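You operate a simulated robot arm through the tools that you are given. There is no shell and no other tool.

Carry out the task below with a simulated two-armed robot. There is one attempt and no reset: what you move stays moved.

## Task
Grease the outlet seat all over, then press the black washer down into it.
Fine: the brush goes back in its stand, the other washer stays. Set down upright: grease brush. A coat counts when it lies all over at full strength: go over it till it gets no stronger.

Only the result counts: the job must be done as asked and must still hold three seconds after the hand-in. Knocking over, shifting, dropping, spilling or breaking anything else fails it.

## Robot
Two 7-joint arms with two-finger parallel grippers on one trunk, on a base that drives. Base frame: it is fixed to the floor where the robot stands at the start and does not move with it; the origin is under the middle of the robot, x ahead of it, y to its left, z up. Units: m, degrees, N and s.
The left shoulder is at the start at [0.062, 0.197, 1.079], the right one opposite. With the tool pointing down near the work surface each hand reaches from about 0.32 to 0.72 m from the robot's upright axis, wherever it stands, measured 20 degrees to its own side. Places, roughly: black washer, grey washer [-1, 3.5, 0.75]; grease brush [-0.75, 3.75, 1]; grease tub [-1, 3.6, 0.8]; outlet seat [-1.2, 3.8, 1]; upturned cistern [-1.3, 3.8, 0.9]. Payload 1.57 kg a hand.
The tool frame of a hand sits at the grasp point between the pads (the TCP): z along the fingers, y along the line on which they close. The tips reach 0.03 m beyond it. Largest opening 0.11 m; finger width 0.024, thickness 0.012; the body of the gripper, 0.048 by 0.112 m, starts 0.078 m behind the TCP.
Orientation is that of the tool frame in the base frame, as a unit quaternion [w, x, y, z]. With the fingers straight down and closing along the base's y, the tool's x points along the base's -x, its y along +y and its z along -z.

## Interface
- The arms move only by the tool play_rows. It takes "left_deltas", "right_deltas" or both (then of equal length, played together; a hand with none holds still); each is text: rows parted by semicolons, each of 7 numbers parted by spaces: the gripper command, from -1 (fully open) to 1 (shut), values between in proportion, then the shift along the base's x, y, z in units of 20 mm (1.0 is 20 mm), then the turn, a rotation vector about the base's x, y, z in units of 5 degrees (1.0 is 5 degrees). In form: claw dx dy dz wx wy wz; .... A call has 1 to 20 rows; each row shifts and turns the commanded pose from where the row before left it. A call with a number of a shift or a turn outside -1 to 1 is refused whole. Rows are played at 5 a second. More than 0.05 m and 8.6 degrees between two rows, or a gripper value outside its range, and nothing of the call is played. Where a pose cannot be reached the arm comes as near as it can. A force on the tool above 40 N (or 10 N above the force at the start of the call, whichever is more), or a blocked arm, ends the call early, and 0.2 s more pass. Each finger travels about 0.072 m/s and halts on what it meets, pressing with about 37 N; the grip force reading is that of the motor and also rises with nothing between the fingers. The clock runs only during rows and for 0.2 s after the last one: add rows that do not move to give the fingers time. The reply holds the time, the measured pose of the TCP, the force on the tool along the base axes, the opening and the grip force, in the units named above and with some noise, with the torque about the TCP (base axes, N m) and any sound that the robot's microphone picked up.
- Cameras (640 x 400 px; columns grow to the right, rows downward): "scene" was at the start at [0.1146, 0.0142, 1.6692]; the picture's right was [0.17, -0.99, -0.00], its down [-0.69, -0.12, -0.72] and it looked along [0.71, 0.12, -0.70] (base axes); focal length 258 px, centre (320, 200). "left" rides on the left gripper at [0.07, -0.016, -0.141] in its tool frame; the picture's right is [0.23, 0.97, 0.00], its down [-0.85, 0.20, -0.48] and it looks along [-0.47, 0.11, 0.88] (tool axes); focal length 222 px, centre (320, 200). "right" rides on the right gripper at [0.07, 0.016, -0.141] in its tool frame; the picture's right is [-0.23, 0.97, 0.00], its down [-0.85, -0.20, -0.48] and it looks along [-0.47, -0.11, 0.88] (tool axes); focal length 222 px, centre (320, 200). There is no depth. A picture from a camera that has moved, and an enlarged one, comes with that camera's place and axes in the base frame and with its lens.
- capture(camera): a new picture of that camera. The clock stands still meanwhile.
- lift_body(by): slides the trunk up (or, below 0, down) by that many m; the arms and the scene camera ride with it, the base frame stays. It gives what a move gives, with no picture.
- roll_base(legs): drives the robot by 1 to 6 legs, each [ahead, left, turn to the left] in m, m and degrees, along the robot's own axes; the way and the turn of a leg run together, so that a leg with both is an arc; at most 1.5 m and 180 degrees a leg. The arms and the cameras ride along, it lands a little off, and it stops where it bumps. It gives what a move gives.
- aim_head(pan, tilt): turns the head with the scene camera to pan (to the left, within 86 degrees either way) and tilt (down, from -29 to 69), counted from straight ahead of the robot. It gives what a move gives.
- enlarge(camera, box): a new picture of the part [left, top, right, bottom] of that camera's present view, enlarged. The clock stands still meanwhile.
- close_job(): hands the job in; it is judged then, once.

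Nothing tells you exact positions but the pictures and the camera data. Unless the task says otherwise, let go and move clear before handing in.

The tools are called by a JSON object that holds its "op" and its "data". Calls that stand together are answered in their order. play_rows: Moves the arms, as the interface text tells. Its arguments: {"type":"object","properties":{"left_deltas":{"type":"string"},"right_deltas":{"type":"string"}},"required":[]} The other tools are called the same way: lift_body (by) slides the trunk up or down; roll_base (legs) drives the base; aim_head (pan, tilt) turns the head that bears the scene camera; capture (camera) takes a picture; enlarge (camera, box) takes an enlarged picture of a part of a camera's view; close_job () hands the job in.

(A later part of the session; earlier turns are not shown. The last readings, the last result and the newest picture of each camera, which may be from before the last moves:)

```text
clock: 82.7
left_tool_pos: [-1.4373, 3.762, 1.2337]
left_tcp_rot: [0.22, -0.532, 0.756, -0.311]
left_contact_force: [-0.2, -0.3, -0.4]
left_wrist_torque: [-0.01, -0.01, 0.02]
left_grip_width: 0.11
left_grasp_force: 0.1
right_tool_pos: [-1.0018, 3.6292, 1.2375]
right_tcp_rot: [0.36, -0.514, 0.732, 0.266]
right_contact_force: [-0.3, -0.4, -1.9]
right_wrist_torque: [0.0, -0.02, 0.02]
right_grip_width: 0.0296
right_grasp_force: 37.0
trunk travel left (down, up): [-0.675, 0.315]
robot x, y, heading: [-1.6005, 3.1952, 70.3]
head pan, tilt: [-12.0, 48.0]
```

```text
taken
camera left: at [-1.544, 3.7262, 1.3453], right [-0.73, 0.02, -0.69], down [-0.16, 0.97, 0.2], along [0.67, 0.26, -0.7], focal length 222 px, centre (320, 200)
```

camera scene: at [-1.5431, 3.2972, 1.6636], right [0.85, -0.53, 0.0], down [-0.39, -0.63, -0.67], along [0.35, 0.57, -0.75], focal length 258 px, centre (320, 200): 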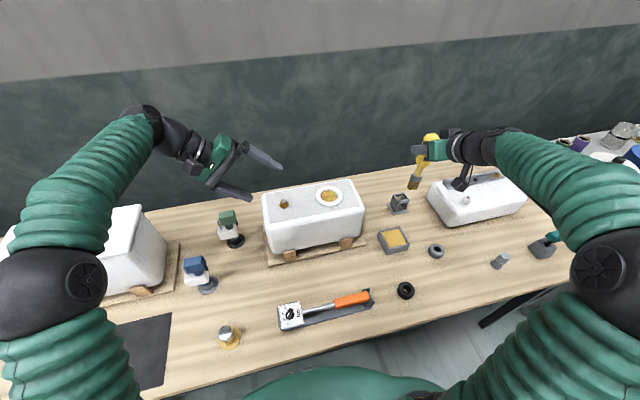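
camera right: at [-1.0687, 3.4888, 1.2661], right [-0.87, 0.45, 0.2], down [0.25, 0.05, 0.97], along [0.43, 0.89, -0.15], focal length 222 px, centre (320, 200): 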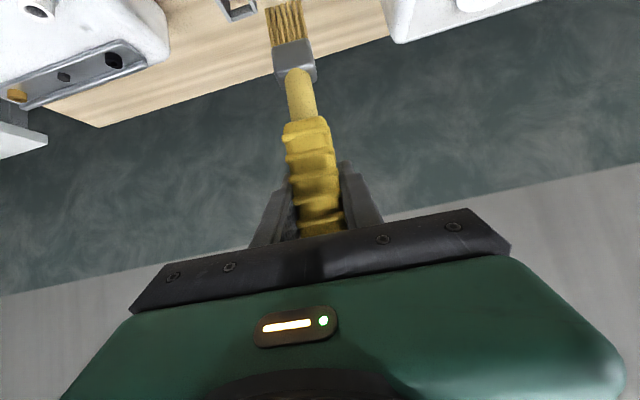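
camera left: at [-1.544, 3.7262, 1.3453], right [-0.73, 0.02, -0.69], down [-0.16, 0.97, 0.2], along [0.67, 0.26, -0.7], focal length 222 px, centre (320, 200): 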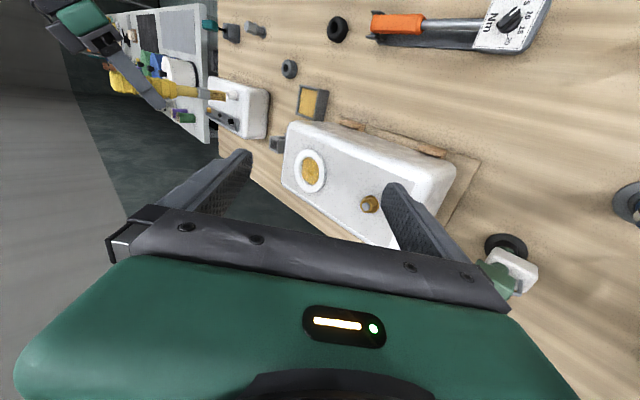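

Tub is reachable. Lowering toward the grease surface, stopping just above it.

{"op": "play_rows", "data": {"right_deltas": "1 -0.6 -0.5 -1 0 0 0;1 0 0 -1 0 0 0;1 0 0 -1 0 0 0;1 0 0 -1 0 0 0;1 0 0 -1 0 0 0;1 0 0 -1 0 0 0;1 0 0 -1 0 0 0;1 0 0 -1 0 0 0;1 0 0 -1 0 0 0;1 0 0 -1 0 0 0;1 0 0 -0.9 0 0 0;1 0 0 -0.7 0 0 0;1 0 0 -0.4 0 0 0;1 0 0 0 0 0 0"}}

{"op": "enlarge", "data": {"camera": "scene", "box": [340, 190, 480, 290]}}

{"op": "enlarge", "data": {"camera": "left", "box": [240, 60, 352, 130]}}

```text
clock: 85.7
left_tool_pos: [-1.437, 3.7631, 1.2341]
left_tcp_rot: [0.221, -0.532, 0.756, -0.311]
left_contact_force: [-0.6, -0.5, -0.2]
left_wrist_torque: [0.01, 0.01, -0.02]
left_grip_width: 0.1102
left_grasp_force: 0.0
right_tool_pos: [-1.0147, 3.618, 0.9986]
right_tcp_rot: [0.361, -0.513, 0.732, 0.266]
right_contact_force: [-0.6, 0.4, -1.6]
right_wrist_torque: [-0.01, -0.04, -0.01]
right_grip_width: 0.0299
right_grasp_force: 36.8
trunk travel left (down, up): [-0.675, 0.315]
robot x, y, heading: [-1.5994, 3.2009, 70.2]
head pan, tilt: [-12.0, 48.0]
```

```text
4.00 times, centred on (410, 240) of scene
camera zoom: at [-1.5427, 3.2968, 1.6636], right [0.85, -0.53, 0.0], down [-0.39, -0.63, -0.67], along [0.35, 0.57, -0.74], focal length 1032 px, centre (-40, 40)
```

zoom: 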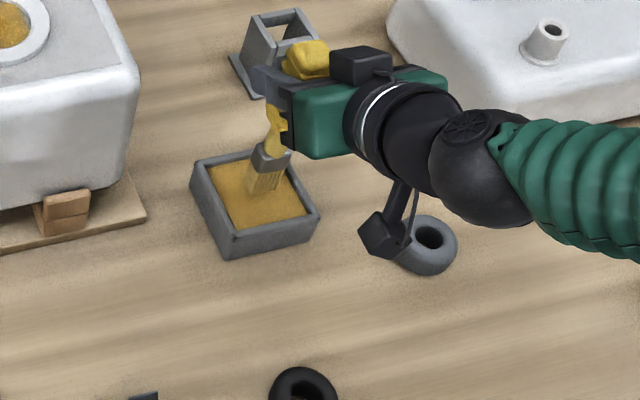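

```text
5.71 times, centred on (296, 95) of left
camera zoom: at [-1.5442, 3.726, 1.3454], right [-0.73, 0.02, -0.69], down [-0.16, 0.97, 0.2], along [0.67, 0.26, -0.7], focal length 1269 px, centre (457, 800)
```

zoom: 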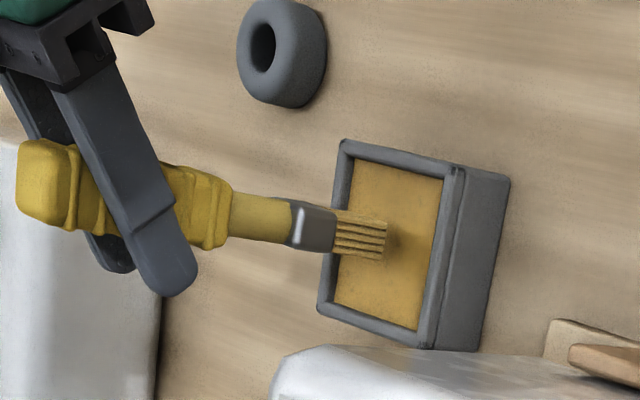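

{"op": "play_rows", "data": {"right_deltas": "1 0 0 -0.4 0 0 0;1 0 0 -0.25 0 0 0;1 0 0 -0.1 0 0 0;1 0 0 -0.1 0 0 0;1 0 0 0 0 0 0"}}

{"op": "enlarge", "data": {"camera": "scene", "box": [340, 190, 480, 290]}}

```text
clock: 86.9
left_tool_pos: [-1.4369, 3.7617, 1.233]
left_tcp_rot: [0.22, -0.531, 0.757, -0.31]
left_contact_force: [0.5, 0.2, 0.6]
left_wrist_torque: [-0.02, 0.02, -0.04]
left_grip_width: 0.1099
left_grasp_force: 0.0
right_tool_pos: [-1.0152, 3.6182, 0.9805]
right_tcp_rot: [0.36, -0.513, 0.733, 0.265]
right_contact_force: [-0.1, -0.1, -0.4]
right_wrist_torque: [0.03, 0.0, -0.01]
right_grip_width: 0.0295
right_grasp_force: 37.1
trunk travel left (down, up): [-0.675, 0.315]
robot x, y, heading: [-1.5984, 3.2004, 70.0]
head pan, tilt: [-12.0, 48.0]
```

```text
4.00 times, centred on (410, 240) of scene
camera zoom: at [-1.5426, 3.2968, 1.6636], right [0.85, -0.53, 0.0], down [-0.39, -0.63, -0.67], along [0.35, 0.57, -0.74], focal length 1032 px, centre (-40, 40)
```

zoom: 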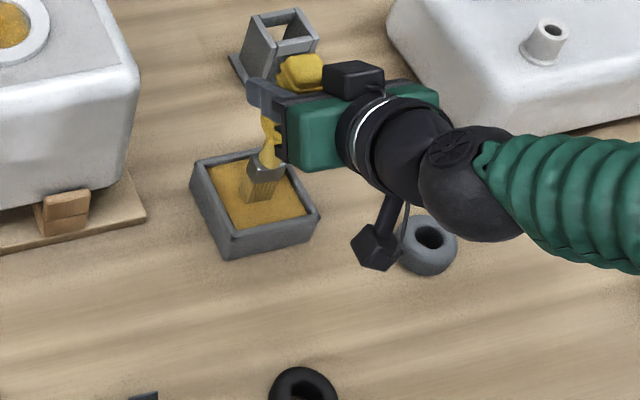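

{"op": "play_rows", "data": {"right_deltas": "1 0 0 -0.1 0 0 0;1 0 0 -0.1 0 0 0;1 0 0 0 0 0 0;1 0 0 0 0 0 0"}}

{"op": "enlarge", "data": {"camera": "scene", "box": [340, 190, 480, 290]}}

{"op": "enlarge", "data": {"camera": "left", "box": [240, 60, 352, 130]}}

```text
clock: 87.9
left_tool_pos: [-1.4385, 3.7611, 1.2343]
left_tcp_rot: [0.222, -0.531, 0.756, -0.311]
left_contact_force: [0.7, -0.1, -0.3]
left_wrist_torque: [0.03, 0.02, -0.03]
left_grip_width: 0.1098
left_grasp_force: 0.0
right_tool_pos: [-1.0166, 3.6184, 0.9795]
right_tcp_rot: [0.363, -0.513, 0.731, 0.266]
right_contact_force: [1.6, 0.0, 13.2]
right_wrist_torque: [-0.34, -0.27, 0.04]
right_grip_width: 0.0296
right_grasp_force: 36.5
trunk travel left (down, up): [-0.675, 0.315]
robot x, y, heading: [-1.5975, 3.1992, 70.3]
head pan, tilt: [-12.0, 48.0]
```

```text
4.00 times, centred on (410, 240) of scene
camera zoom: at [-1.5457, 3.2946, 1.6641], right [0.85, -0.53, 0.0], down [-0.39, -0.63, -0.67], along [0.35, 0.57, -0.74], focal length 1032 px, centre (-40, 40)
```

zoom: 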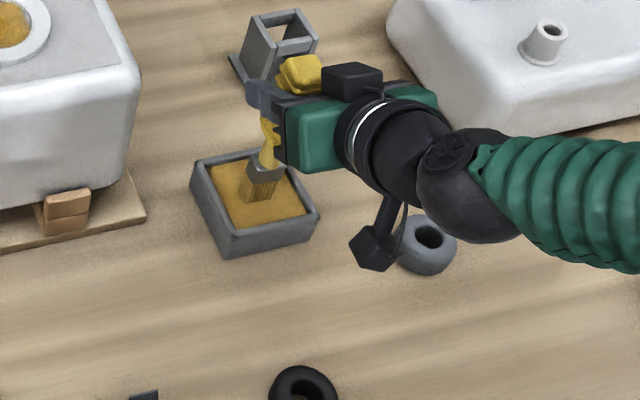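

```text
5.71 times, centred on (296, 95) of left
camera zoom: at [-1.5459, 3.7248, 1.3461], right [-0.72, 0.02, -0.69], down [-0.16, 0.97, 0.2], along [0.67, 0.26, -0.7], focal length 1269 px, centre (457, 800)
```

zoom: 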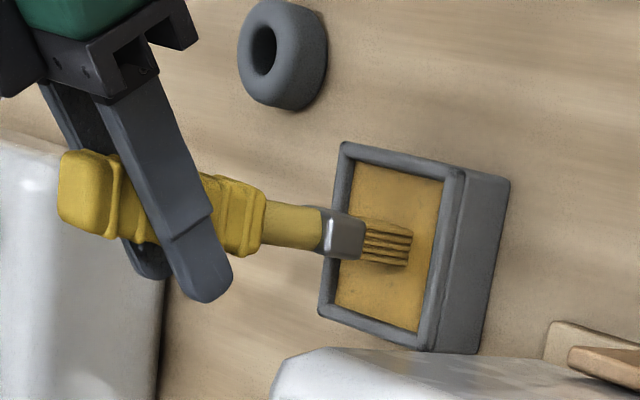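

Firm contact (13 N) and loaded. Lifting and returning over the seat.

{"op": "play_rows", "data": {"right_deltas": "1 0 0 0.4 0 0 0;1 0 0 1 0 0 0;1 0 0 1 0 0 0;1 0 0 1 0 0 0;1 0 0 1 0 0 0;1 0 0 1 0 0 0;1 0 0 1 0 0 0;1 0 0 1 0 0 0;1 0 0 1 0 0 0;1 0 0 1 0 0 0;1 0 0 1 0 0 0;1 0 0 1 0 0 0;1 0 0 1 0 0 0;1 0 0 0.6 0 0 0;1 0 0 0 0 0 0"}}

{"op": "play_rows", "data": {"right_deltas": "1 -0.755 0.73 0 0 0 0;1 -0.755 0.73 0 0 0 0;1 -0.755 0.73 0 0 0 0;1 -0.755 0.73 0 0 0 0;1 -0.755 0.73 0 0 0 0;1 -0.755 0.73 0 0 0 0;1 -0.755 0.73 0 0 0 0;1 -0.755 0.73 0 0 0 0;1 -0.755 0.73 0 0 0 0;1 -0.755 0.73 0 0 0 0;1 -0.755 0.73 0 0 0 0;1 -0.755 0.73 0 0 0 0;1 0 0 -0.8 0 0 0;1 0 0 -0.8 0 0 0;1 0 0 0 0 0 0"}}

{"op": "enlarge", "data": {"camera": "scene", "box": [290, 160, 370, 210]}}

{"op": "enlarge", "data": {"camera": "left", "box": [240, 130, 352, 200]}}

```text
clock: 91.1
left_tool_pos: [-1.4374, 3.7618, 1.2333]
left_tcp_rot: [0.22, -0.532, 0.756, -0.31]
left_contact_force: [0.3, 0.1, -0.5]
left_wrist_torque: [-0.02, 0.04, 0.01]
left_grip_width: 0.1101
left_grasp_force: 0.0
right_tool_pos: [-1.0161, 3.6192, 1.2386]
right_tcp_rot: [0.361, -0.513, 0.733, 0.265]
right_contact_force: [-0.4, -0.1, -1.4]
right_wrist_torque: [0.01, 0.01, 0.02]
right_grip_width: 0.0297
right_grasp_force: 37.2
trunk travel left (down, up): [-0.675, 0.315]
robot x, y, heading: [-1.5986, 3.1964, 70.5]
head pan, tilt: [-12.0, 48.0]
```

```text
clock: 94.3
left_tool_pos: [-1.4379, 3.7629, 1.2322]
left_tcp_rot: [0.22, -0.532, 0.756, -0.311]
left_contact_force: [0.0, -0.3, -0.6]
left_wrist_torque: [0.01, 0.0, -0.03]
left_grip_width: 0.1101
left_grasp_force: 0.1
right_tool_pos: [-1.1967, 3.7939, 1.2062]
right_tcp_rot: [0.361, -0.515, 0.731, 0.266]
right_contact_force: [0.5, 0.0, -2.0]
right_wrist_torque: [0.05, -0.01, 0.01]
right_grip_width: 0.0295
right_grasp_force: 37.3
trunk travel left (down, up): [-0.675, 0.315]
robot x, y, heading: [-1.6023, 3.1977, 70.2]
head pan, tilt: [-12.0, 48.0]
```

```text
8.00 times, centred on (330, 185) of scene
camera zoom: at [-1.5446, 3.2981, 1.6636], right [0.85, -0.53, 0.0], down [-0.39, -0.63, -0.67], along [0.35, 0.57, -0.74], focal length 2065 px, centre (240, 320)
```

zoom: 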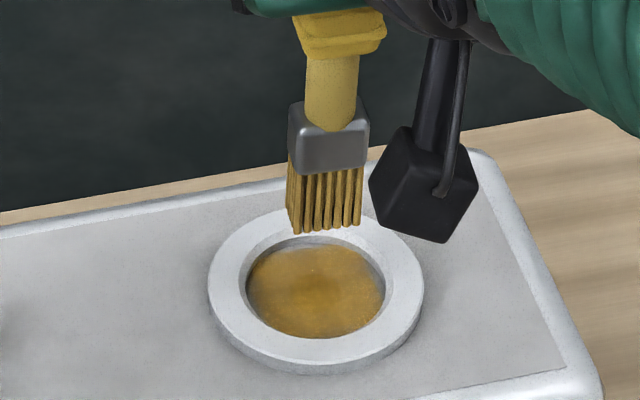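

```text
5.71 times, centred on (296, 165) of left
camera zoom: at [-1.5454, 3.7265, 1.3453], right [-0.73, 0.02, -0.69], down [-0.16, 0.97, 0.2], along [0.67, 0.26, -0.7], focal length 1269 px, centre (457, 400)
```

zoom: 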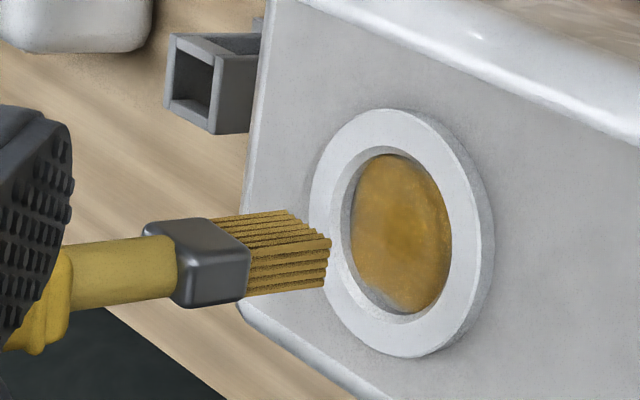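

The recess floor is covered up to the walls; now a second coat with the reloaded brush, a slightly wider loop.

{"op": "play_rows", "data": {"right_deltas": "1 0.32 0.97 0 0 0 0;1 0 0 -0.8 0 0 0;1 0 0 -0.8 0 0 0;1 0 0 -0.6 0 0 0;1 0 0 -0.25 0 0 0;1 -0.419 0.018 0 0 0 0;1 -0.396 -0.23 0 0 0 0;1 -0.259 -0.412 0 0 0 0;1 -0.062 -0.482 0 0 0 0;1 0.159 -0.429 0 0 0 0;1 0.334 -0.253 0 0 0 0;1 0.419 -0.018 0 0 0 0;1 0.396 0.23 0 0 0 0;1 0.259 0.412 0 0 0 0;1 0.062 0.482 0 0 0 0;1 -0.159 0.429 0 0 0 0;1 -0.334 0.253 0 0 0 0;1 0 0 0 0 0 0"}}

{"op": "enlarge", "data": {"camera": "left", "box": [240, 130, 352, 200]}}

{"op": "enlarge", "data": {"camera": "scene", "box": [290, 160, 370, 210]}}

```text
clock: 98.1
left_tool_pos: [-1.4388, 3.7631, 1.2334]
left_tcp_rot: [0.221, -0.532, 0.756, -0.311]
left_contact_force: [-1.2, 0.8, 0.3]
left_wrist_torque: [0.02, 0.02, 0.0]
left_grip_width: 0.1102
left_grasp_force: 0.0
right_tool_pos: [-1.1912, 3.8136, 1.1592]
right_tcp_rot: [0.361, -0.514, 0.732, 0.265]
right_contact_force: [2.1, -1.0, 1.0]
right_wrist_torque: [-0.15, -0.42, 0.02]
right_grip_width: 0.0298
right_grasp_force: 38.0
trunk travel left (down, up): [-0.675, 0.315]
robot x, y, heading: [-1.5965, 3.2008, 70.3]
head pan, tilt: [-12.0, 48.0]
```

```text
5.71 times, centred on (296, 165) of left
camera zoom: at [-1.5457, 3.7265, 1.3453], right [-0.72, 0.02, -0.69], down [-0.16, 0.97, 0.2], along [0.67, 0.26, -0.7], focal length 1269 px, centre (457, 400)
```

zoom: 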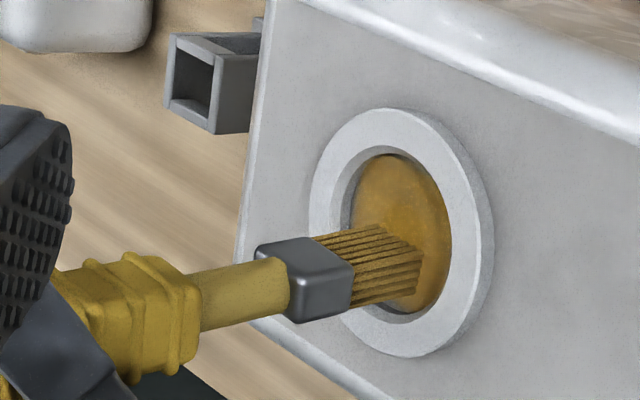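

```text
8.00 times, centred on (330, 185) of scene
camera zoom: at [-1.545, 3.2977, 1.6636], right [0.85, -0.53, 0.0], down [-0.39, -0.63, -0.67], along [0.35, 0.57, -0.74], focal length 2065 px, centre (240, 320)
```

zoom: 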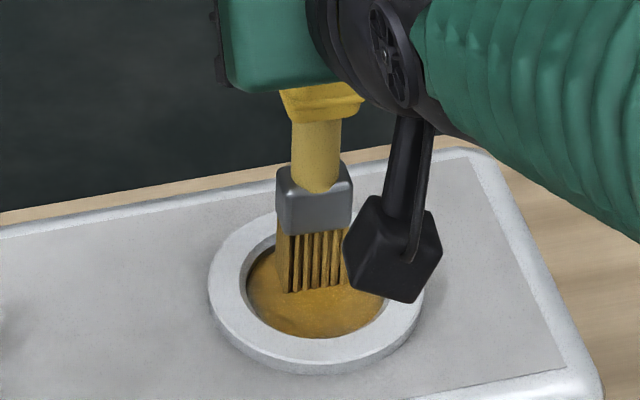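

{"op": "play_rows", "data": {"right_deltas": "1 0 0 -0.05 0 0 0;1 0.334 -0.253 0 0 0 0;1 0.159 -0.429 0 0 0 0;1 -0.062 -0.482 0 0 0 0;1 -0.259 -0.412 0 0 0 0;1 -0.396 -0.23 0 0 0 0;1 -0.419 0.018 0 0 0 0;1 -0.334 0.253 0 0 0 0;1 -0.159 0.429 0 0 0 0;1 0.062 0.482 0 0 0 0;1 0.259 0.412 0 0 0 0;1 0.396 0.23 0 0 0 0;1 0.419 -0.018 0 0 0 0;1 -0.16 -0.447 0 0 0 0;1 -0.16 -0.447 0 0 0 0;1 -0.16 -0.447 0 0 0 0;1 -0.16 -0.447 0 0 0 0;1 0.16 0.447 0 0 0 0;1 0.16 0.447 0 0 0 0;1 0 0 0 0 0 0"}}

{"op": "play_rows", "data": {"right_deltas": "1 0 0 0.5 0 0 0;1 0 0 1 0 0 0;1 0 0 1 0 0 0;1 0 0 0 0 0 0"}}

{"op": "enlarge", "data": {"camera": "left", "box": [240, 130, 352, 200]}}

{"op": "enlarge", "data": {"camera": "scene", "box": [290, 160, 370, 210]}}

```text
clock: 102.3
left_tool_pos: [-1.4405, 3.7599, 1.2343]
left_tcp_rot: [0.221, -0.532, 0.756, -0.311]
left_contact_force: [-0.4, 0.0, 0.2]
left_wrist_torque: [0.0, 0.02, 0.0]
left_grip_width: 0.11
left_grasp_force: 0.1
right_tool_pos: [-1.2005, 3.7935, 1.1565]
right_tcp_rot: [0.362, -0.514, 0.731, 0.265]
right_contact_force: [-2.0, -7.0, 9.4]
right_wrist_torque: [-1.07, 0.1, -0.08]
right_grip_width: 0.0298
right_grasp_force: 37.1
trunk travel left (down, up): [-0.675, 0.315]
robot x, y, heading: [-1.5953, 3.1954, 70.3]
head pan, tilt: [-12.0, 48.0]
```

```text
clock: 103.3
left_tool_pos: [-1.4388, 3.7626, 1.2327]
left_tcp_rot: [0.221, -0.531, 0.757, -0.311]
left_contact_force: [-0.2, -0.2, -0.8]
left_wrist_torque: [0.0, 0.0, 0.0]
left_grip_width: 0.1098
left_grasp_force: 0.0
right_tool_pos: [-1.1977, 3.7967, 1.2055]
right_tcp_rot: [0.36, -0.514, 0.731, 0.266]
right_contact_force: [-0.3, -0.6, -1.4]
right_wrist_torque: [0.01, -0.01, 0.01]
right_grip_width: 0.0296
right_grasp_force: 36.8
trunk travel left (down, up): [-0.675, 0.315]
robot x, y, heading: [-1.5959, 3.1988, 70.1]
head pan, tilt: [-12.0, 48.0]
```

```text
5.71 times, centred on (296, 165) of left
camera zoom: at [-1.545, 3.7276, 1.3446], right [-0.73, 0.02, -0.69], down [-0.16, 0.97, 0.2], along [0.67, 0.26, -0.7], focal length 1269 px, centre (457, 400)
```

zoom: 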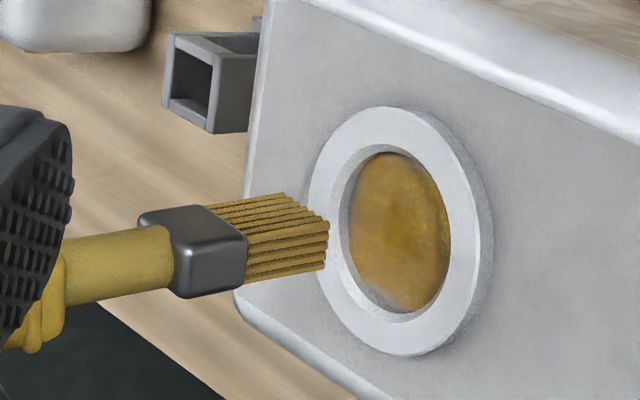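

```text
8.00 times, centred on (330, 185) of scene
camera zoom: at [-1.5442, 3.2995, 1.6635], right [0.85, -0.53, 0.0], down [-0.39, -0.63, -0.67], along [0.35, 0.57, -0.75], focal length 2065 px, centre (240, 320)
```

zoom: 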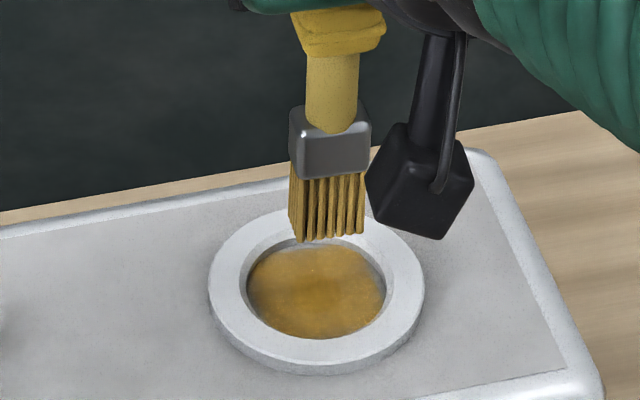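

{"op": "enlarge", "data": {"camera": "left", "box": [290, 150, 330, 195]}}

{"op": "enlarge", "data": {"camera": "scene", "box": [314, 184, 346, 204]}}

```text
8.89 times, centred on (310, 172) of left
camera zoom: at [-1.545, 3.7276, 1.3446], right [-0.73, 0.02, -0.69], down [-0.16, 0.97, 0.2], along [0.67, 0.26, -0.7], focal length 1974 px, centre (409, 444)
```

zoom: 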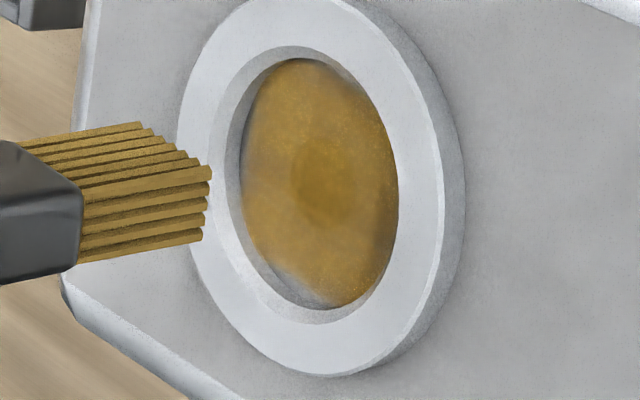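

```text
16.00 times, centred on (330, 194) of scene
camera zoom: at [-1.5442, 3.2995, 1.6635], right [0.85, -0.53, 0.0], down [-0.39, -0.63, -0.67], along [0.35, 0.57, -0.75], focal length 4129 px, centre (160, 296)
```

zoom: 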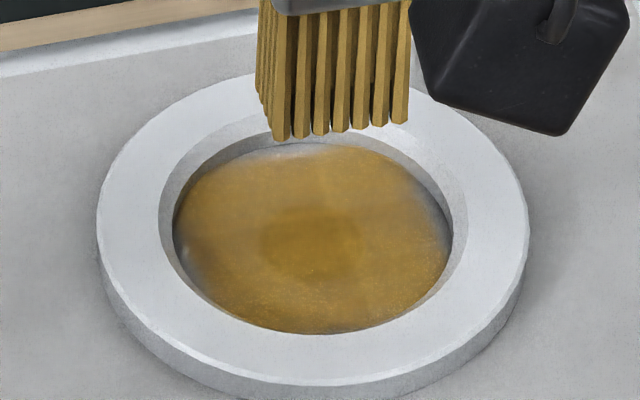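

Close up, the floor is coated but a thin crescent near the wall is still bare at the left, right and far edges. I'll scrub those edges specifically: left side first, then right.

{"op": "play_rows", "data": {"right_deltas": "1 -0.659 0.237 0 0 0 0;1 0 0 -0.9 0 0 0;1 0 0 -0.9 0 0 0;1 0 0 -0.62 0 0 0;1 -0.235 0.085 0 0 0 0;1 0.148 0.265 0 0 0 0;1 0.209 0.137 0 0 0 0;1 -0.209 -0.137 0 0 0 0;1 -0.148 -0.265 0 0 0 0;1 -0.054 -0.299 0 0 0 0;1 0.074 -0.239 0 0 0 0;1 -0.074 0.239 0 0 0 0;1 0.054 0.299 0 0 0 0"}}

{"op": "play_rows", "data": {"right_deltas": "1 0.388 -0.139 0 0 0 0;1 0.388 -0.139 0 0 0 0;1 0.388 -0.139 0 0 0 0;1 0.388 -0.139 0 0 0 0;1 0.235 -0.085 0 0 0 0;1 0.054 0.299 0 0 0 0;1 -0.074 0.239 0 0 0 0;1 0.074 -0.239 0 0 0 0;1 -0.054 -0.299 0 0 0 0;1 -0.148 -0.265 0 0 0 0;1 -0.209 -0.137 0 0 0 0;1 0.209 0.137 0 0 0 0;1 0.148 0.265 0 0 0 0"}}

{"op": "enlarge", "data": {"camera": "left", "box": [290, 150, 330, 195]}}

{"op": "enlarge", "data": {"camera": "scene", "box": [314, 184, 346, 204]}}

```text
clock: 106.1
left_tool_pos: [-1.4355, 3.7617, 1.233]
left_tcp_rot: [0.221, -0.531, 0.757, -0.31]
left_contact_force: [-0.9, 0.0, 0.0]
left_wrist_torque: [-0.04, -0.01, -0.05]
left_grip_width: 0.1097
left_grasp_force: 0.0
right_tool_pos: [-1.2128, 3.8003, 1.1571]
right_tcp_rot: [0.361, -0.513, 0.732, 0.266]
right_contact_force: [4.9, -5.8, 0.1]
right_wrist_torque: [-0.78, -0.59, 0.21]
right_grip_width: 0.0297
right_grasp_force: 37.2
trunk travel left (down, up): [-0.675, 0.315]
robot x, y, heading: [-1.6023, 3.198, 70.3]
head pan, tilt: [-12.0, 48.0]
```

```text
clock: 108.9
left_tool_pos: [-1.4413, 3.7636, 1.2331]
left_tcp_rot: [0.221, -0.532, 0.755, -0.313]
left_contact_force: [0.2, -0.1, 0.3]
left_wrist_torque: [-0.02, -0.02, -0.02]
left_grip_width: 0.1101
left_grasp_force: 0.1
right_tool_pos: [-1.1838, 3.7903, 1.1578]
right_tcp_rot: [0.36, -0.514, 0.732, 0.265]
right_contact_force: [-11.1, -3.5, 1.0]
right_wrist_torque: [-0.52, 1.43, -0.15]
right_grip_width: 0.0297
right_grasp_force: 37.1
trunk travel left (down, up): [-0.675, 0.315]
robot x, y, heading: [-1.5948, 3.1947, 70.3]
head pan, tilt: [-12.0, 48.0]
```

```text
8.89 times, centred on (310, 172) of left
camera zoom: at [-1.5483, 3.7273, 1.3448], right [-0.72, 0.02, -0.69], down [-0.16, 0.97, 0.2], along [0.67, 0.26, -0.7], focal length 1974 px, centre (409, 444)
```

zoom: 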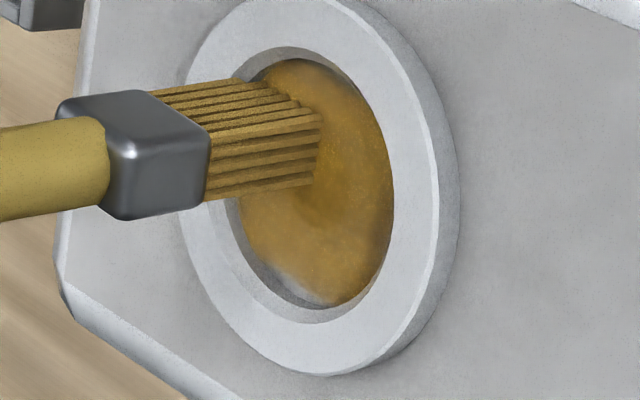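

```text
16.00 times, centred on (330, 194) of scene
camera zoom: at [-1.549, 3.2984, 1.6637], right [0.85, -0.53, 0.0], down [-0.39, -0.63, -0.67], along [0.35, 0.57, -0.74], focal length 4129 px, centre (160, 296)
```

zoom: 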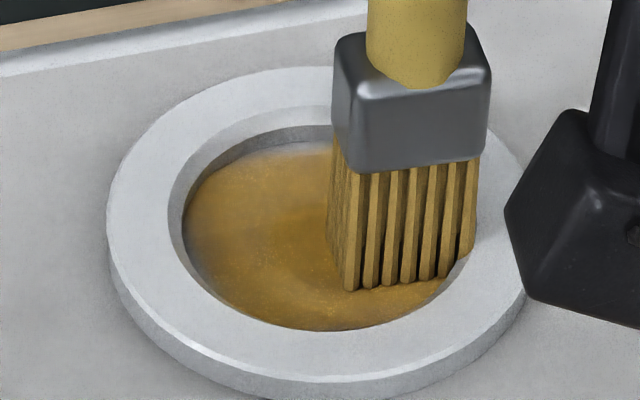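

Left and right edges reached the wall. Now the far edge, then lift to inspect.

{"op": "play_rows", "data": {"right_deltas": "1 -0.235 0.085 0 0 0 0;1 -0.211 0.448 0 0 0 0;1 -0.211 0.448 0 0 0 0;1 0.118 0.33 0 0 0 0;1 -0.363 0.024 0 0 0 0;1 -0.303 -0.104 0 0 0 0;1 0.303 0.104 0 0 0 0;1 0.363 -0.024 0 0 0 0;1 0.296 -0.212 0 0 0 0;1 0.168 -0.273 0 0 0 0;1 -0.168 0.273 0 0 0 0;1 -0.296 0.212 0 0 0 0;1 -0.118 -0.33 0 0 0 0;1 -0.237 -0.659 0 0 0 0;1 0 0 0.5 0 0 0;1 0 0 1 0 0 0;1 0 0 1 0 0 0;1 0 0 0 0 0 0"}}

{"op": "enlarge", "data": {"camera": "left", "box": [290, 150, 330, 195]}}

{"op": "enlarge", "data": {"camera": "scene", "box": [314, 184, 346, 204]}}

```text
clock: 112.7
left_tool_pos: [-1.4387, 3.7634, 1.2335]
left_tcp_rot: [0.22, -0.532, 0.756, -0.311]
left_contact_force: [0.4, -0.6, -0.3]
left_wrist_torque: [-0.03, -0.01, 0.01]
left_grip_width: 0.1101
left_grasp_force: 0.0
right_tool_pos: [-1.1958, 3.7958, 1.2083]
right_tcp_rot: [0.361, -0.514, 0.731, 0.266]
right_contact_force: [-0.1, 0.2, -1.4]
right_wrist_torque: [0.0, 0.03, 0.0]
right_grip_width: 0.0296
right_grasp_force: 36.6
trunk travel left (down, up): [-0.675, 0.315]
robot x, y, heading: [-1.5968, 3.1993, 70.0]
head pan, tilt: [-12.0, 48.0]
```

```text
8.89 times, centred on (310, 172) of left
camera zoom: at [-1.5452, 3.7272, 1.3449], right [-0.73, 0.02, -0.69], down [-0.16, 0.97, 0.2], along [0.67, 0.26, -0.7], focal length 1974 px, centre (409, 444)
```

zoom: 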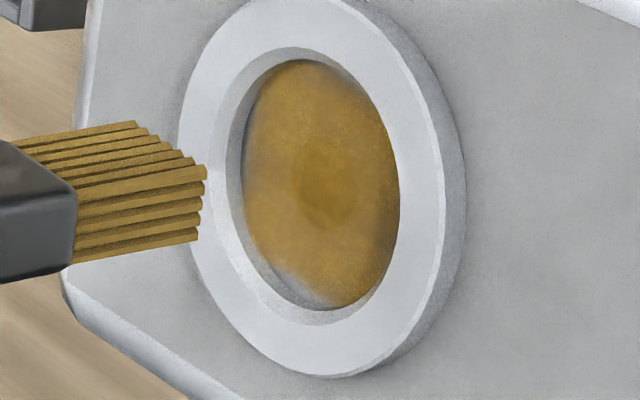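

```text
16.00 times, centred on (330, 194) of scene
camera zoom: at [-1.5444, 3.2988, 1.6636], right [0.85, -0.53, 0.0], down [-0.39, -0.63, -0.67], along [0.35, 0.57, -0.75], focal length 4129 px, centre (160, 296)
```

zoom: 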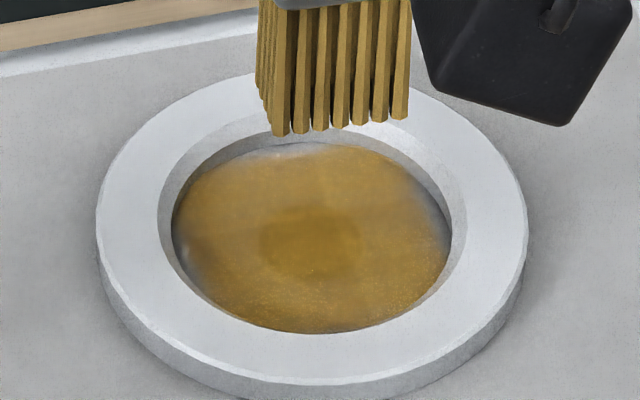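

The coat looks saturated but I want a cleaner look at the wall line. I'll move the brush aside and zoom in harder.

{"op": "play_rows", "data": {"right_deltas": "1 0 0 0.8 0 0 0;1 0.6 -0.2 0.8 0 0 0;1 0.8 -0.3 0 0 0 0;1 0.8 -0.3 0 0 0 0;1 0.8 -0.3 0 0 0 0;1 0.8 -0.3 0 0 0 0;1 0.8 -0.3 0 0 0 0;1 0 0 0 0 0 0"}}

{"op": "enlarge", "data": {"camera": "scene", "box": [318, 187, 342, 202]}}

{"op": "enlarge", "data": {"camera": "left", "box": [295, 152, 331, 188]}}

```text
clock: 114.5
left_tool_pos: [-1.4373, 3.7626, 1.2324]
left_tcp_rot: [0.221, -0.532, 0.756, -0.311]
left_contact_force: [-0.2, -0.2, 0.3]
left_wrist_torque: [0.0, 0.03, -0.02]
left_grip_width: 0.1097
left_grasp_force: 0.0
right_tool_pos: [-1.1054, 3.7595, 1.2397]
right_tcp_rot: [0.361, -0.513, 0.732, 0.265]
right_contact_force: [0.5, -0.4, -1.4]
right_wrist_torque: [0.05, 0.0, -0.01]
right_grip_width: 0.0297
right_grasp_force: 36.9
trunk travel left (down, up): [-0.675, 0.315]
robot x, y, heading: [-1.6004, 3.1978, 70.3]
head pan, tilt: [-12.0, 48.0]
```

```text
16.00 times, centred on (330, 194) of scene
camera zoom: at [-1.5439, 3.2977, 1.6636], right [0.85, -0.53, 0.0], down [-0.39, -0.63, -0.67], along [0.35, 0.57, -0.75], focal length 4129 px, centre (160, 288)
```

zoom: 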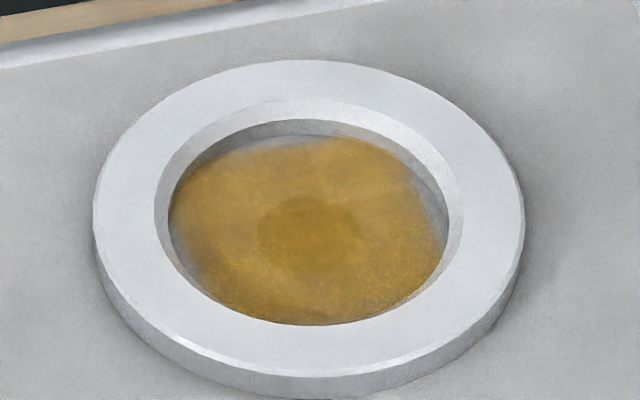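

```text
11.11 times, centred on (313, 170) of left
camera zoom: at [-1.5448, 3.7261, 1.3454], right [-0.73, 0.02, -0.69], down [-0.16, 0.97, 0.2], along [0.67, 0.26, -0.7], focal length 2468 px, centre (398, 533)
```

zoom: 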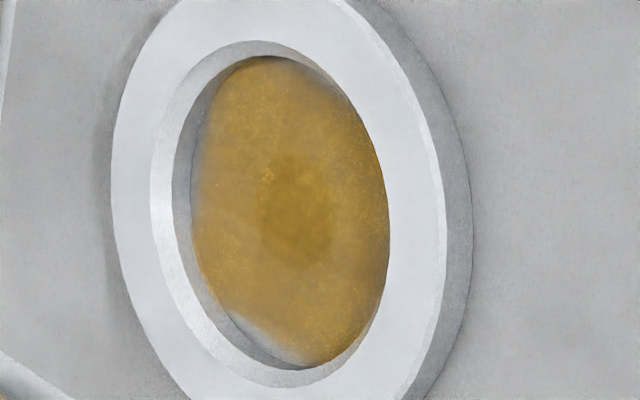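

Zoomed views show two bare crescents at the far (+y) edge and the right edge. The tip now sits about 8 mm behind centre because the brush has leaned back in the grip. I'll straighten the lean by 3° and bring it back over the seat to re-measure.

{"op": "play_rows", "data": {"right_deltas": "1 -0.75 0.3 0 0.546 -0.195 0;1 -0.75 0.3 0 0 0 0;1 -0.75 0.3 0 0 0 0;1 -0.75 0.3 0 0 0 0;1 -0.75 0.3 0 0 0 0;1 -0.75 0.3 -0.75 0 0 0;1 0 0 -0.75 0 0 0;1 0 0 0 0 0 0"}}

{"op": "enlarge", "data": {"camera": "scene", "box": [290, 160, 370, 210]}}

{"op": "enlarge", "data": {"camera": "left", "box": [240, 130, 352, 200]}}

```text
clock: 116.3
left_tool_pos: [-1.439, 3.7622, 1.2331]
left_tcp_rot: [0.221, -0.532, 0.756, -0.311]
left_contact_force: [-1.0, 0.4, -0.2]
left_wrist_torque: [-0.02, -0.01, 0.0]
left_grip_width: 0.11
left_grasp_force: 0.2
right_tool_pos: [-1.1959, 3.7976, 1.2094]
right_tcp_rot: [0.38, -0.506, 0.723, 0.278]
right_contact_force: [0.5, 0.5, -0.5]
right_wrist_torque: [0.03, -0.01, 0.03]
right_grip_width: 0.0296
right_grasp_force: 37.1
trunk travel left (down, up): [-0.675, 0.315]
robot x, y, heading: [-1.5973, 3.1973, 70.0]
head pan, tilt: [-12.0, 48.0]
```

```text
8.00 times, centred on (330, 185) of scene
camera zoom: at [-1.5444, 3.2977, 1.6637], right [0.85, -0.53, 0.0], down [-0.39, -0.63, -0.67], along [0.35, 0.57, -0.74], focal length 2065 px, centre (240, 320)
```

zoom: 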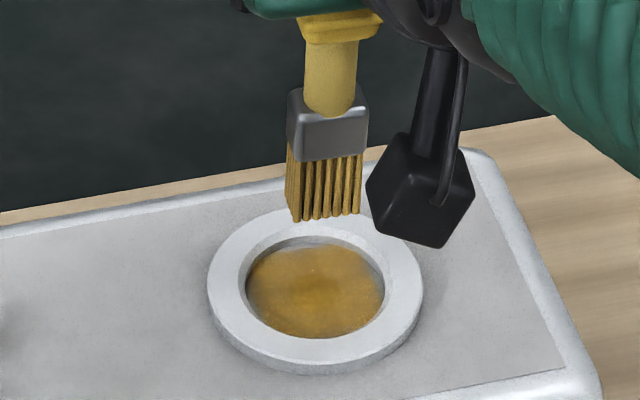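

```text
5.71 times, centred on (296, 165) of left
camera zoom: at [-1.5452, 3.7261, 1.3454], right [-0.73, 0.02, -0.69], down [-0.16, 0.97, 0.2], along [0.67, 0.26, -0.7], focal length 1269 px, centre (457, 400)
```

zoom: 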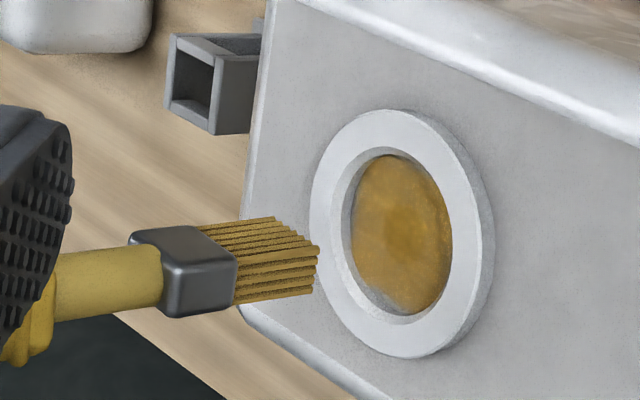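

Tip is now centred over the seat (±2 mm). Scrubbing the far and right edges, then a last full loop.

{"op": "play_rows", "data": {"right_deltas": "1 0.16 0.74 0 0 0 0;1 0 0 -1 0 0 0;1 0 0 -1 0 0 0;1 0 0 -0.62 0 0 0;1 0.037 0.252 0 0 0 0;1 -0.333 -0.04 0 0 0 0;1 -0.273 -0.168 0 0 0 0;1 0.273 0.168 0 0 0 0;1 0.333 0.04 0 0 0 0;1 0.282 -0.101 0 0 0 0;1 0.215 -0.29 0 0 0 0;1 0.134 -0.367 0 0 0 0;1 0.019 -0.538 0 0 0 0;1 -0.148 -0.265 0 0 0 0;1 -0.337 -0.198 0 0 0 0;1 0.337 0.198 0 0 0 0;1 0.148 0.265 0 0 0 0;1 -0.019 0.538 0 0 0 0;1 -0.134 0.367 0 0 0 0"}}

{"op": "enlarge", "data": {"camera": "left", "box": [240, 130, 352, 200]}}

{"op": "play_rows", "data": {"right_deltas": "1 -0.356 0.34 0 0 0 0;1 -0.474 0.011 0 0 0 0;1 -0.4 -0.228 0 0 0 0;1 -0.263 -0.437 0 0 0 0;1 -0.028 -0.521 0 0 0 0;1 0.305 -0.481 0 0 0 0;1 0.47 -0.169 0 0 0 0;1 0.053 0.885 0 0 0 0;1 0 0 0.6 0 0 0;1 0 0 1 0 0 0;1 0 0 1 0 0 0;1 0 0 0 0 0 0"}}

{"op": "enlarge", "data": {"camera": "scene", "box": [318, 187, 342, 202]}}

{"op": "enlarge", "data": {"camera": "left", "box": [295, 152, 331, 188]}}

```text
clock: 120.3
left_tool_pos: [-1.436, 3.7622, 1.2328]
left_tcp_rot: [0.22, -0.532, 0.756, -0.311]
left_contact_force: [0.1, -0.7, 0.3]
left_wrist_torque: [-0.05, 0.05, 0.0]
left_grip_width: 0.1101
left_grasp_force: 0.0
right_tool_pos: [-1.1784, 3.8076, 1.1571]
right_tcp_rot: [0.38, -0.506, 0.723, 0.278]
right_contact_force: [1.1, 0.4, -0.4]
right_wrist_torque: [0.11, -0.23, -0.01]
right_grip_width: 0.0297
right_grasp_force: 37.1
trunk travel left (down, up): [-0.675, 0.315]
robot x, y, heading: [-1.5955, 3.1956, 70.2]
head pan, tilt: [-12.0, 48.0]
```

```text
5.71 times, centred on (296, 165) of left
camera zoom: at [-1.5433, 3.7265, 1.3452], right [-0.73, 0.02, -0.69], down [-0.16, 0.97, 0.2], along [0.67, 0.26, -0.7], focal length 1269 px, centre (457, 400)
```

zoom: 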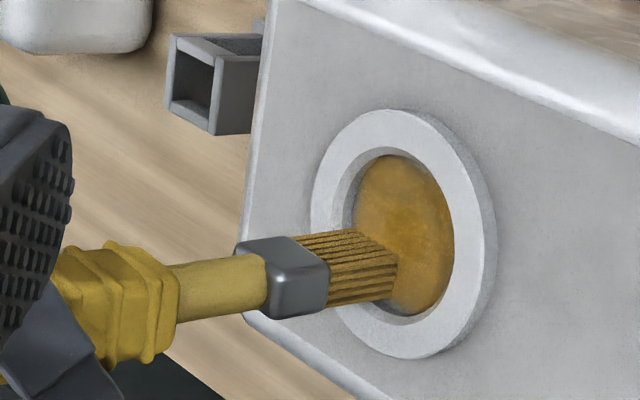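

```text
clock: 122.9
left_tool_pos: [-1.4366, 3.7641, 1.2323]
left_tcp_rot: [0.221, -0.532, 0.756, -0.311]
left_contact_force: [-0.2, -0.1, -0.2]
left_wrist_torque: [0.01, -0.02, 0.02]
left_grip_width: 0.1099
left_grasp_force: 0.1
right_tool_pos: [-1.195, 3.7978, 1.2082]
right_tcp_rot: [0.379, -0.507, 0.722, 0.279]
right_contact_force: [0.1, 0.5, -0.6]
right_wrist_torque: [0.03, -0.02, -0.01]
right_grip_width: 0.0298
right_grasp_force: 36.7
trunk travel left (down, up): [-0.675, 0.315]
robot x, y, heading: [-1.5947, 3.1956, 70.2]
head pan, tilt: [-12.0, 48.0]
```

```text
16.00 times, centred on (330, 194) of scene
camera zoom: at [-1.544, 3.2994, 1.6635], right [0.85, -0.53, 0.0], down [-0.39, -0.63, -0.67], along [0.35, 0.57, -0.75], focal length 4129 px, centre (160, 288)
```

zoom: 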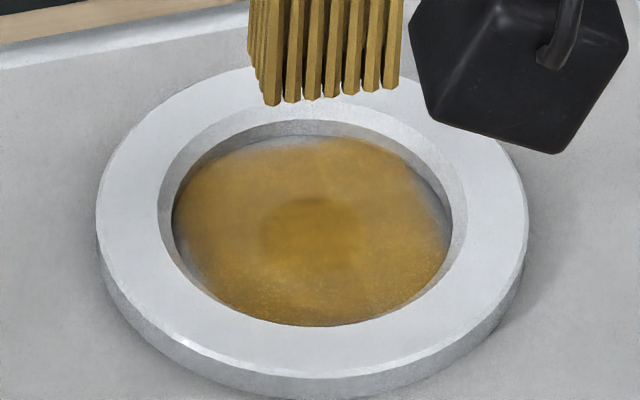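

```text
11.11 times, centred on (313, 170) of left
camera zoom: at [-1.5449, 3.7275, 1.3447], right [-0.73, 0.02, -0.69], down [-0.16, 0.97, 0.2], along [0.67, 0.26, -0.7], focal length 2468 px, centre (398, 533)
```

zoom: 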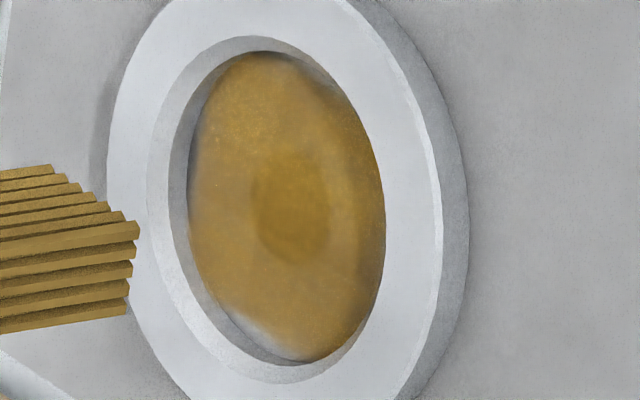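

The crescents barely changed; the force reading suggests the brush was only just touching. Repeating a little lower, checking contact force first.

{"op": "play_rows", "data": {"right_deltas": "1 0.16 0.74 0 0 0 0;1 0 0 -1 0 0 0;1 0 0 -1 0 0 0;1 0 0 -0.65 0 0 0;1 0 0 0 0 0 0"}}

{"op": "play_rows", "data": {"right_deltas": "1 0 0 -0.1 0 0 0;1 0 0 0 0 0 0"}}

```text
clock: 124.1
left_tool_pos: [-1.4394, 3.7623, 1.2342]
left_tcp_rot: [0.222, -0.532, 0.756, -0.311]
left_contact_force: [0.5, 0.1, -0.5]
left_wrist_torque: [0.0, 0.0, -0.01]
left_grip_width: 0.1099
left_grasp_force: 0.1
right_tool_pos: [-1.1945, 3.8114, 1.1575]
right_tcp_rot: [0.379, -0.507, 0.721, 0.28]
right_contact_force: [0.5, 0.3, 3.7]
right_wrist_torque: [0.0, -0.16, 0.01]
right_grip_width: 0.0297
right_grasp_force: 37.2
trunk travel left (down, up): [-0.675, 0.315]
robot x, y, heading: [-1.6004, 3.199, 70.5]
head pan, tilt: [-12.0, 48.0]
```

```text
clock: 124.7
left_tool_pos: [-1.4395, 3.761, 1.2352]
left_tcp_rot: [0.222, -0.531, 0.757, -0.311]
left_contact_force: [0.3, -0.3, 0.2]
left_wrist_torque: [-0.01, 0.01, -0.01]
left_grip_width: 0.1097
left_grasp_force: 0.0
right_tool_pos: [-1.1938, 3.8107, 1.1584]
right_tcp_rot: [0.382, -0.506, 0.721, 0.279]
right_contact_force: [1.5, 0.6, 11.7]
right_wrist_torque: [0.02, -0.35, 0.03]
right_grip_width: 0.0295
right_grasp_force: 37.3
trunk travel left (down, up): [-0.675, 0.315]
robot x, y, heading: [-1.5997, 3.1984, 70.3]
head pan, tilt: [-12.0, 48.0]
```

{"op": "enlarge", "data": {"camera": "left", "box": [285, 152, 331, 188]}}

{"op": "enlarge", "data": {"camera": "scene", "box": [314, 182, 346, 202]}}

```text
11.11 times, centred on (308, 170) of left
camera zoom: at [-1.5466, 3.7249, 1.3462], right [-0.72, 0.02, -0.69], down [-0.16, 0.97, 0.2], along [0.67, 0.26, -0.7], focal length 2468 px, centre (453, 533)
```

zoom: 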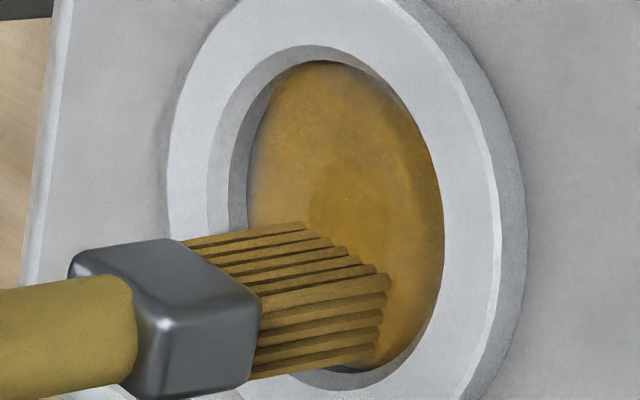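

```text
16.00 times, centred on (330, 192) of scene
camera zoom: at [-1.5464, 3.2951, 1.6641], right [0.85, -0.53, 0.0], down [-0.39, -0.63, -0.67], along [0.35, 0.57, -0.74], focal length 4129 px, centre (160, 328)
```

zoom: 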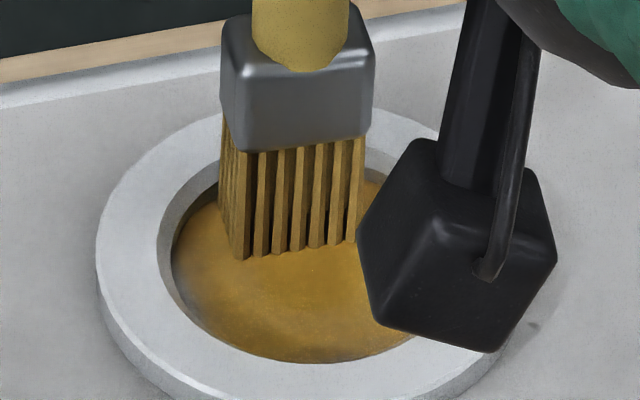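

Contact is real now (12 N). Easing 1 mm, then pushing up to the far wall and scrubbing along it.

{"op": "play_rows", "data": {"right_deltas": "1 0 0 0.05 0 0 0;1 0.068 0.188 0 0 0 0;1 0.068 0.188 0 0 0 0;1 -0.414 -0.117 0 0 0 0;1 0.414 0.117 0 0 0 0;1 0.292 -0.37 0 0 0 0;1 -0.292 0.37 0 0 0 0;1 -0.414 -0.117 0 0 0 0;1 0.414 0.117 0 0 0 0;1 0.292 -0.37 0 0 0 0;1 -0.292 0.37 0 0 0 0"}}

{"op": "enlarge", "data": {"camera": "left", "box": [285, 152, 331, 188]}}

```text
clock: 127.1
left_tool_pos: [-1.4372, 3.759, 1.2353]
left_tcp_rot: [0.222, -0.531, 0.757, -0.31]
left_contact_force: [-1.2, -0.5, -0.6]
left_wrist_torque: [0.0, 0.03, -0.01]
left_grip_width: 0.1099
left_grasp_force: 0.1
right_tool_pos: [-1.191, 3.8156, 1.1574]
right_tcp_rot: [0.38, -0.506, 0.722, 0.28]
right_contact_force: [-10.2, -5.2, 16.0]
right_wrist_torque: [-0.92, 1.33, -0.14]
right_grip_width: 0.0296
right_grasp_force: 36.9
trunk travel left (down, up): [-0.675, 0.315]
robot x, y, heading: [-1.5939, 3.1988, 70.4]
head pan, tilt: [-12.0, 48.0]
```

```text
11.11 times, centred on (308, 170) of left
camera zoom: at [-1.545, 3.7215, 1.3472], right [-0.72, 0.02, -0.69], down [-0.16, 0.97, 0.2], along [0.67, 0.26, -0.7], focal length 2468 px, centre (453, 533)
```

zoom: 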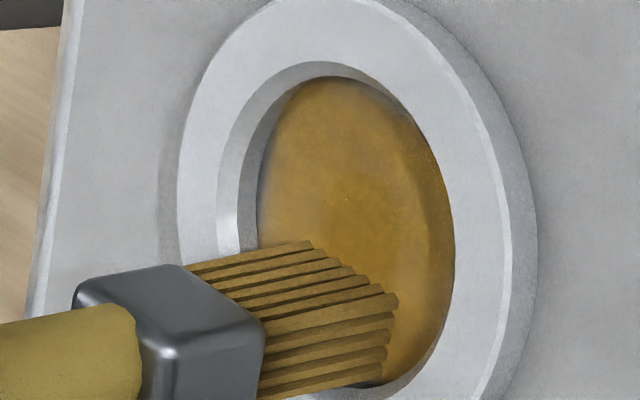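

{"op": "play_rows", "data": {"right_deltas": "1 0 0 0.08 0 0 0;1 0.352 -0.498 0 0 0 0;1 0.194 -0.495 0 0 0 0;1 0.1 -0.461 0 0 0 0;1 -0.165 -0.312 0 0 0 0;1 0.165 0.312 0 0 0 0;1 0.071 0.346 0 0 0 0;1 -0.071 -0.346 0 0 0 0;1 -0.165 -0.312 0 0 0 0;1 0.165 0.312 0 0 0 0"}}

{"op": "play_rows", "data": {"right_deltas": "1 -0.47 0.169 0 0 0 0;1 -0.47 0.169 0 0 0 0;1 -0.47 0.169 0 0 0 0;1 -0.47 0.169 0 0 0 0;1 -0.071 -0.346 0 0 0 0;1 0.071 0.346 0 0 0 0;1 0.165 0.312 0 0 0 0;1 -0.165 -0.312 0 0 0 0;1 -0.071 -0.346 0 0 0 0;1 0.071 0.346 0 0 0 0;1 0.47 -0.169 0 0 0 0;1 0.47 -0.169 0 0 0 0;1 0 0 0.6 0 0 0;1 0 0 1 0 0 0;1 0 0 1 0 0 0;1 0 0 0 0 0 0"}}

{"op": "enlarge", "data": {"camera": "scene", "box": [314, 187, 346, 207]}}

{"op": "enlarge", "data": {"camera": "left", "box": [285, 152, 331, 188]}}

```text
clock: 129.3
left_tool_pos: [-1.4424, 3.761, 1.2342]
left_tcp_rot: [0.222, -0.531, 0.756, -0.312]
left_contact_force: [-0.3, 0.6, 0.1]
left_wrist_torque: [0.0, -0.04, -0.06]
left_grip_width: 0.1099
left_grasp_force: 0.1
right_tool_pos: [-1.1805, 3.7906, 1.1579]
right_tcp_rot: [0.38, -0.507, 0.722, 0.277]
right_contact_force: [-13.8, 4.1, 10.3]
right_wrist_torque: [0.42, 1.74, 0.05]
right_grip_width: 0.0304
right_grasp_force: 36.9
trunk travel left (down, up): [-0.675, 0.315]
robot x, y, heading: [-1.5973, 3.1996, 70.2]
head pan, tilt: [-12.0, 48.0]
```

```text
clock: 132.7
left_tool_pos: [-1.4381, 3.763, 1.2334]
left_tcp_rot: [0.221, -0.531, 0.756, -0.311]
left_contact_force: [-0.4, 0.3, 0.1]
left_wrist_torque: [0.01, 0.02, 0.03]
left_grip_width: 0.11
left_grasp_force: 0.0
right_tool_pos: [-1.199, 3.7985, 1.2085]
right_tcp_rot: [0.379, -0.507, 0.722, 0.279]
right_contact_force: [0.1, 0.1, -1.8]
right_wrist_torque: [-0.01, 0.01, 0.01]
right_grip_width: 0.0301
right_grasp_force: 37.2
trunk travel left (down, up): [-0.675, 0.315]
robot x, y, heading: [-1.5982, 3.197, 70.1]
head pan, tilt: [-12.0, 48.0]
```

```text
16.00 times, centred on (330, 197) of scene
camera zoom: at [-1.5447, 3.2981, 1.6636], right [0.85, -0.53, 0.0], down [-0.39, -0.63, -0.67], along [0.35, 0.57, -0.74], focal length 4129 px, centre (160, 248)
```

zoom: 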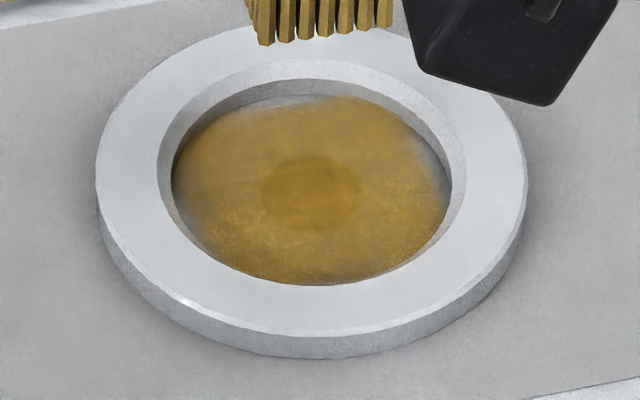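

```text
11.11 times, centred on (308, 170) of left
camera zoom: at [-1.5454, 3.7266, 1.3453], right [-0.73, 0.02, -0.69], down [-0.16, 0.97, 0.2], along [0.67, 0.26, -0.7], focal length 2468 px, centre (453, 533)
```

zoom: 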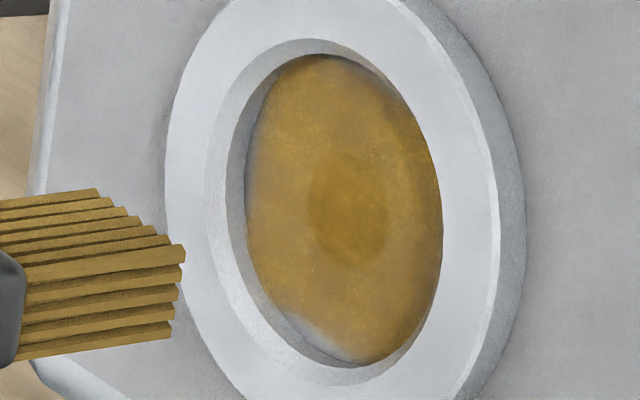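

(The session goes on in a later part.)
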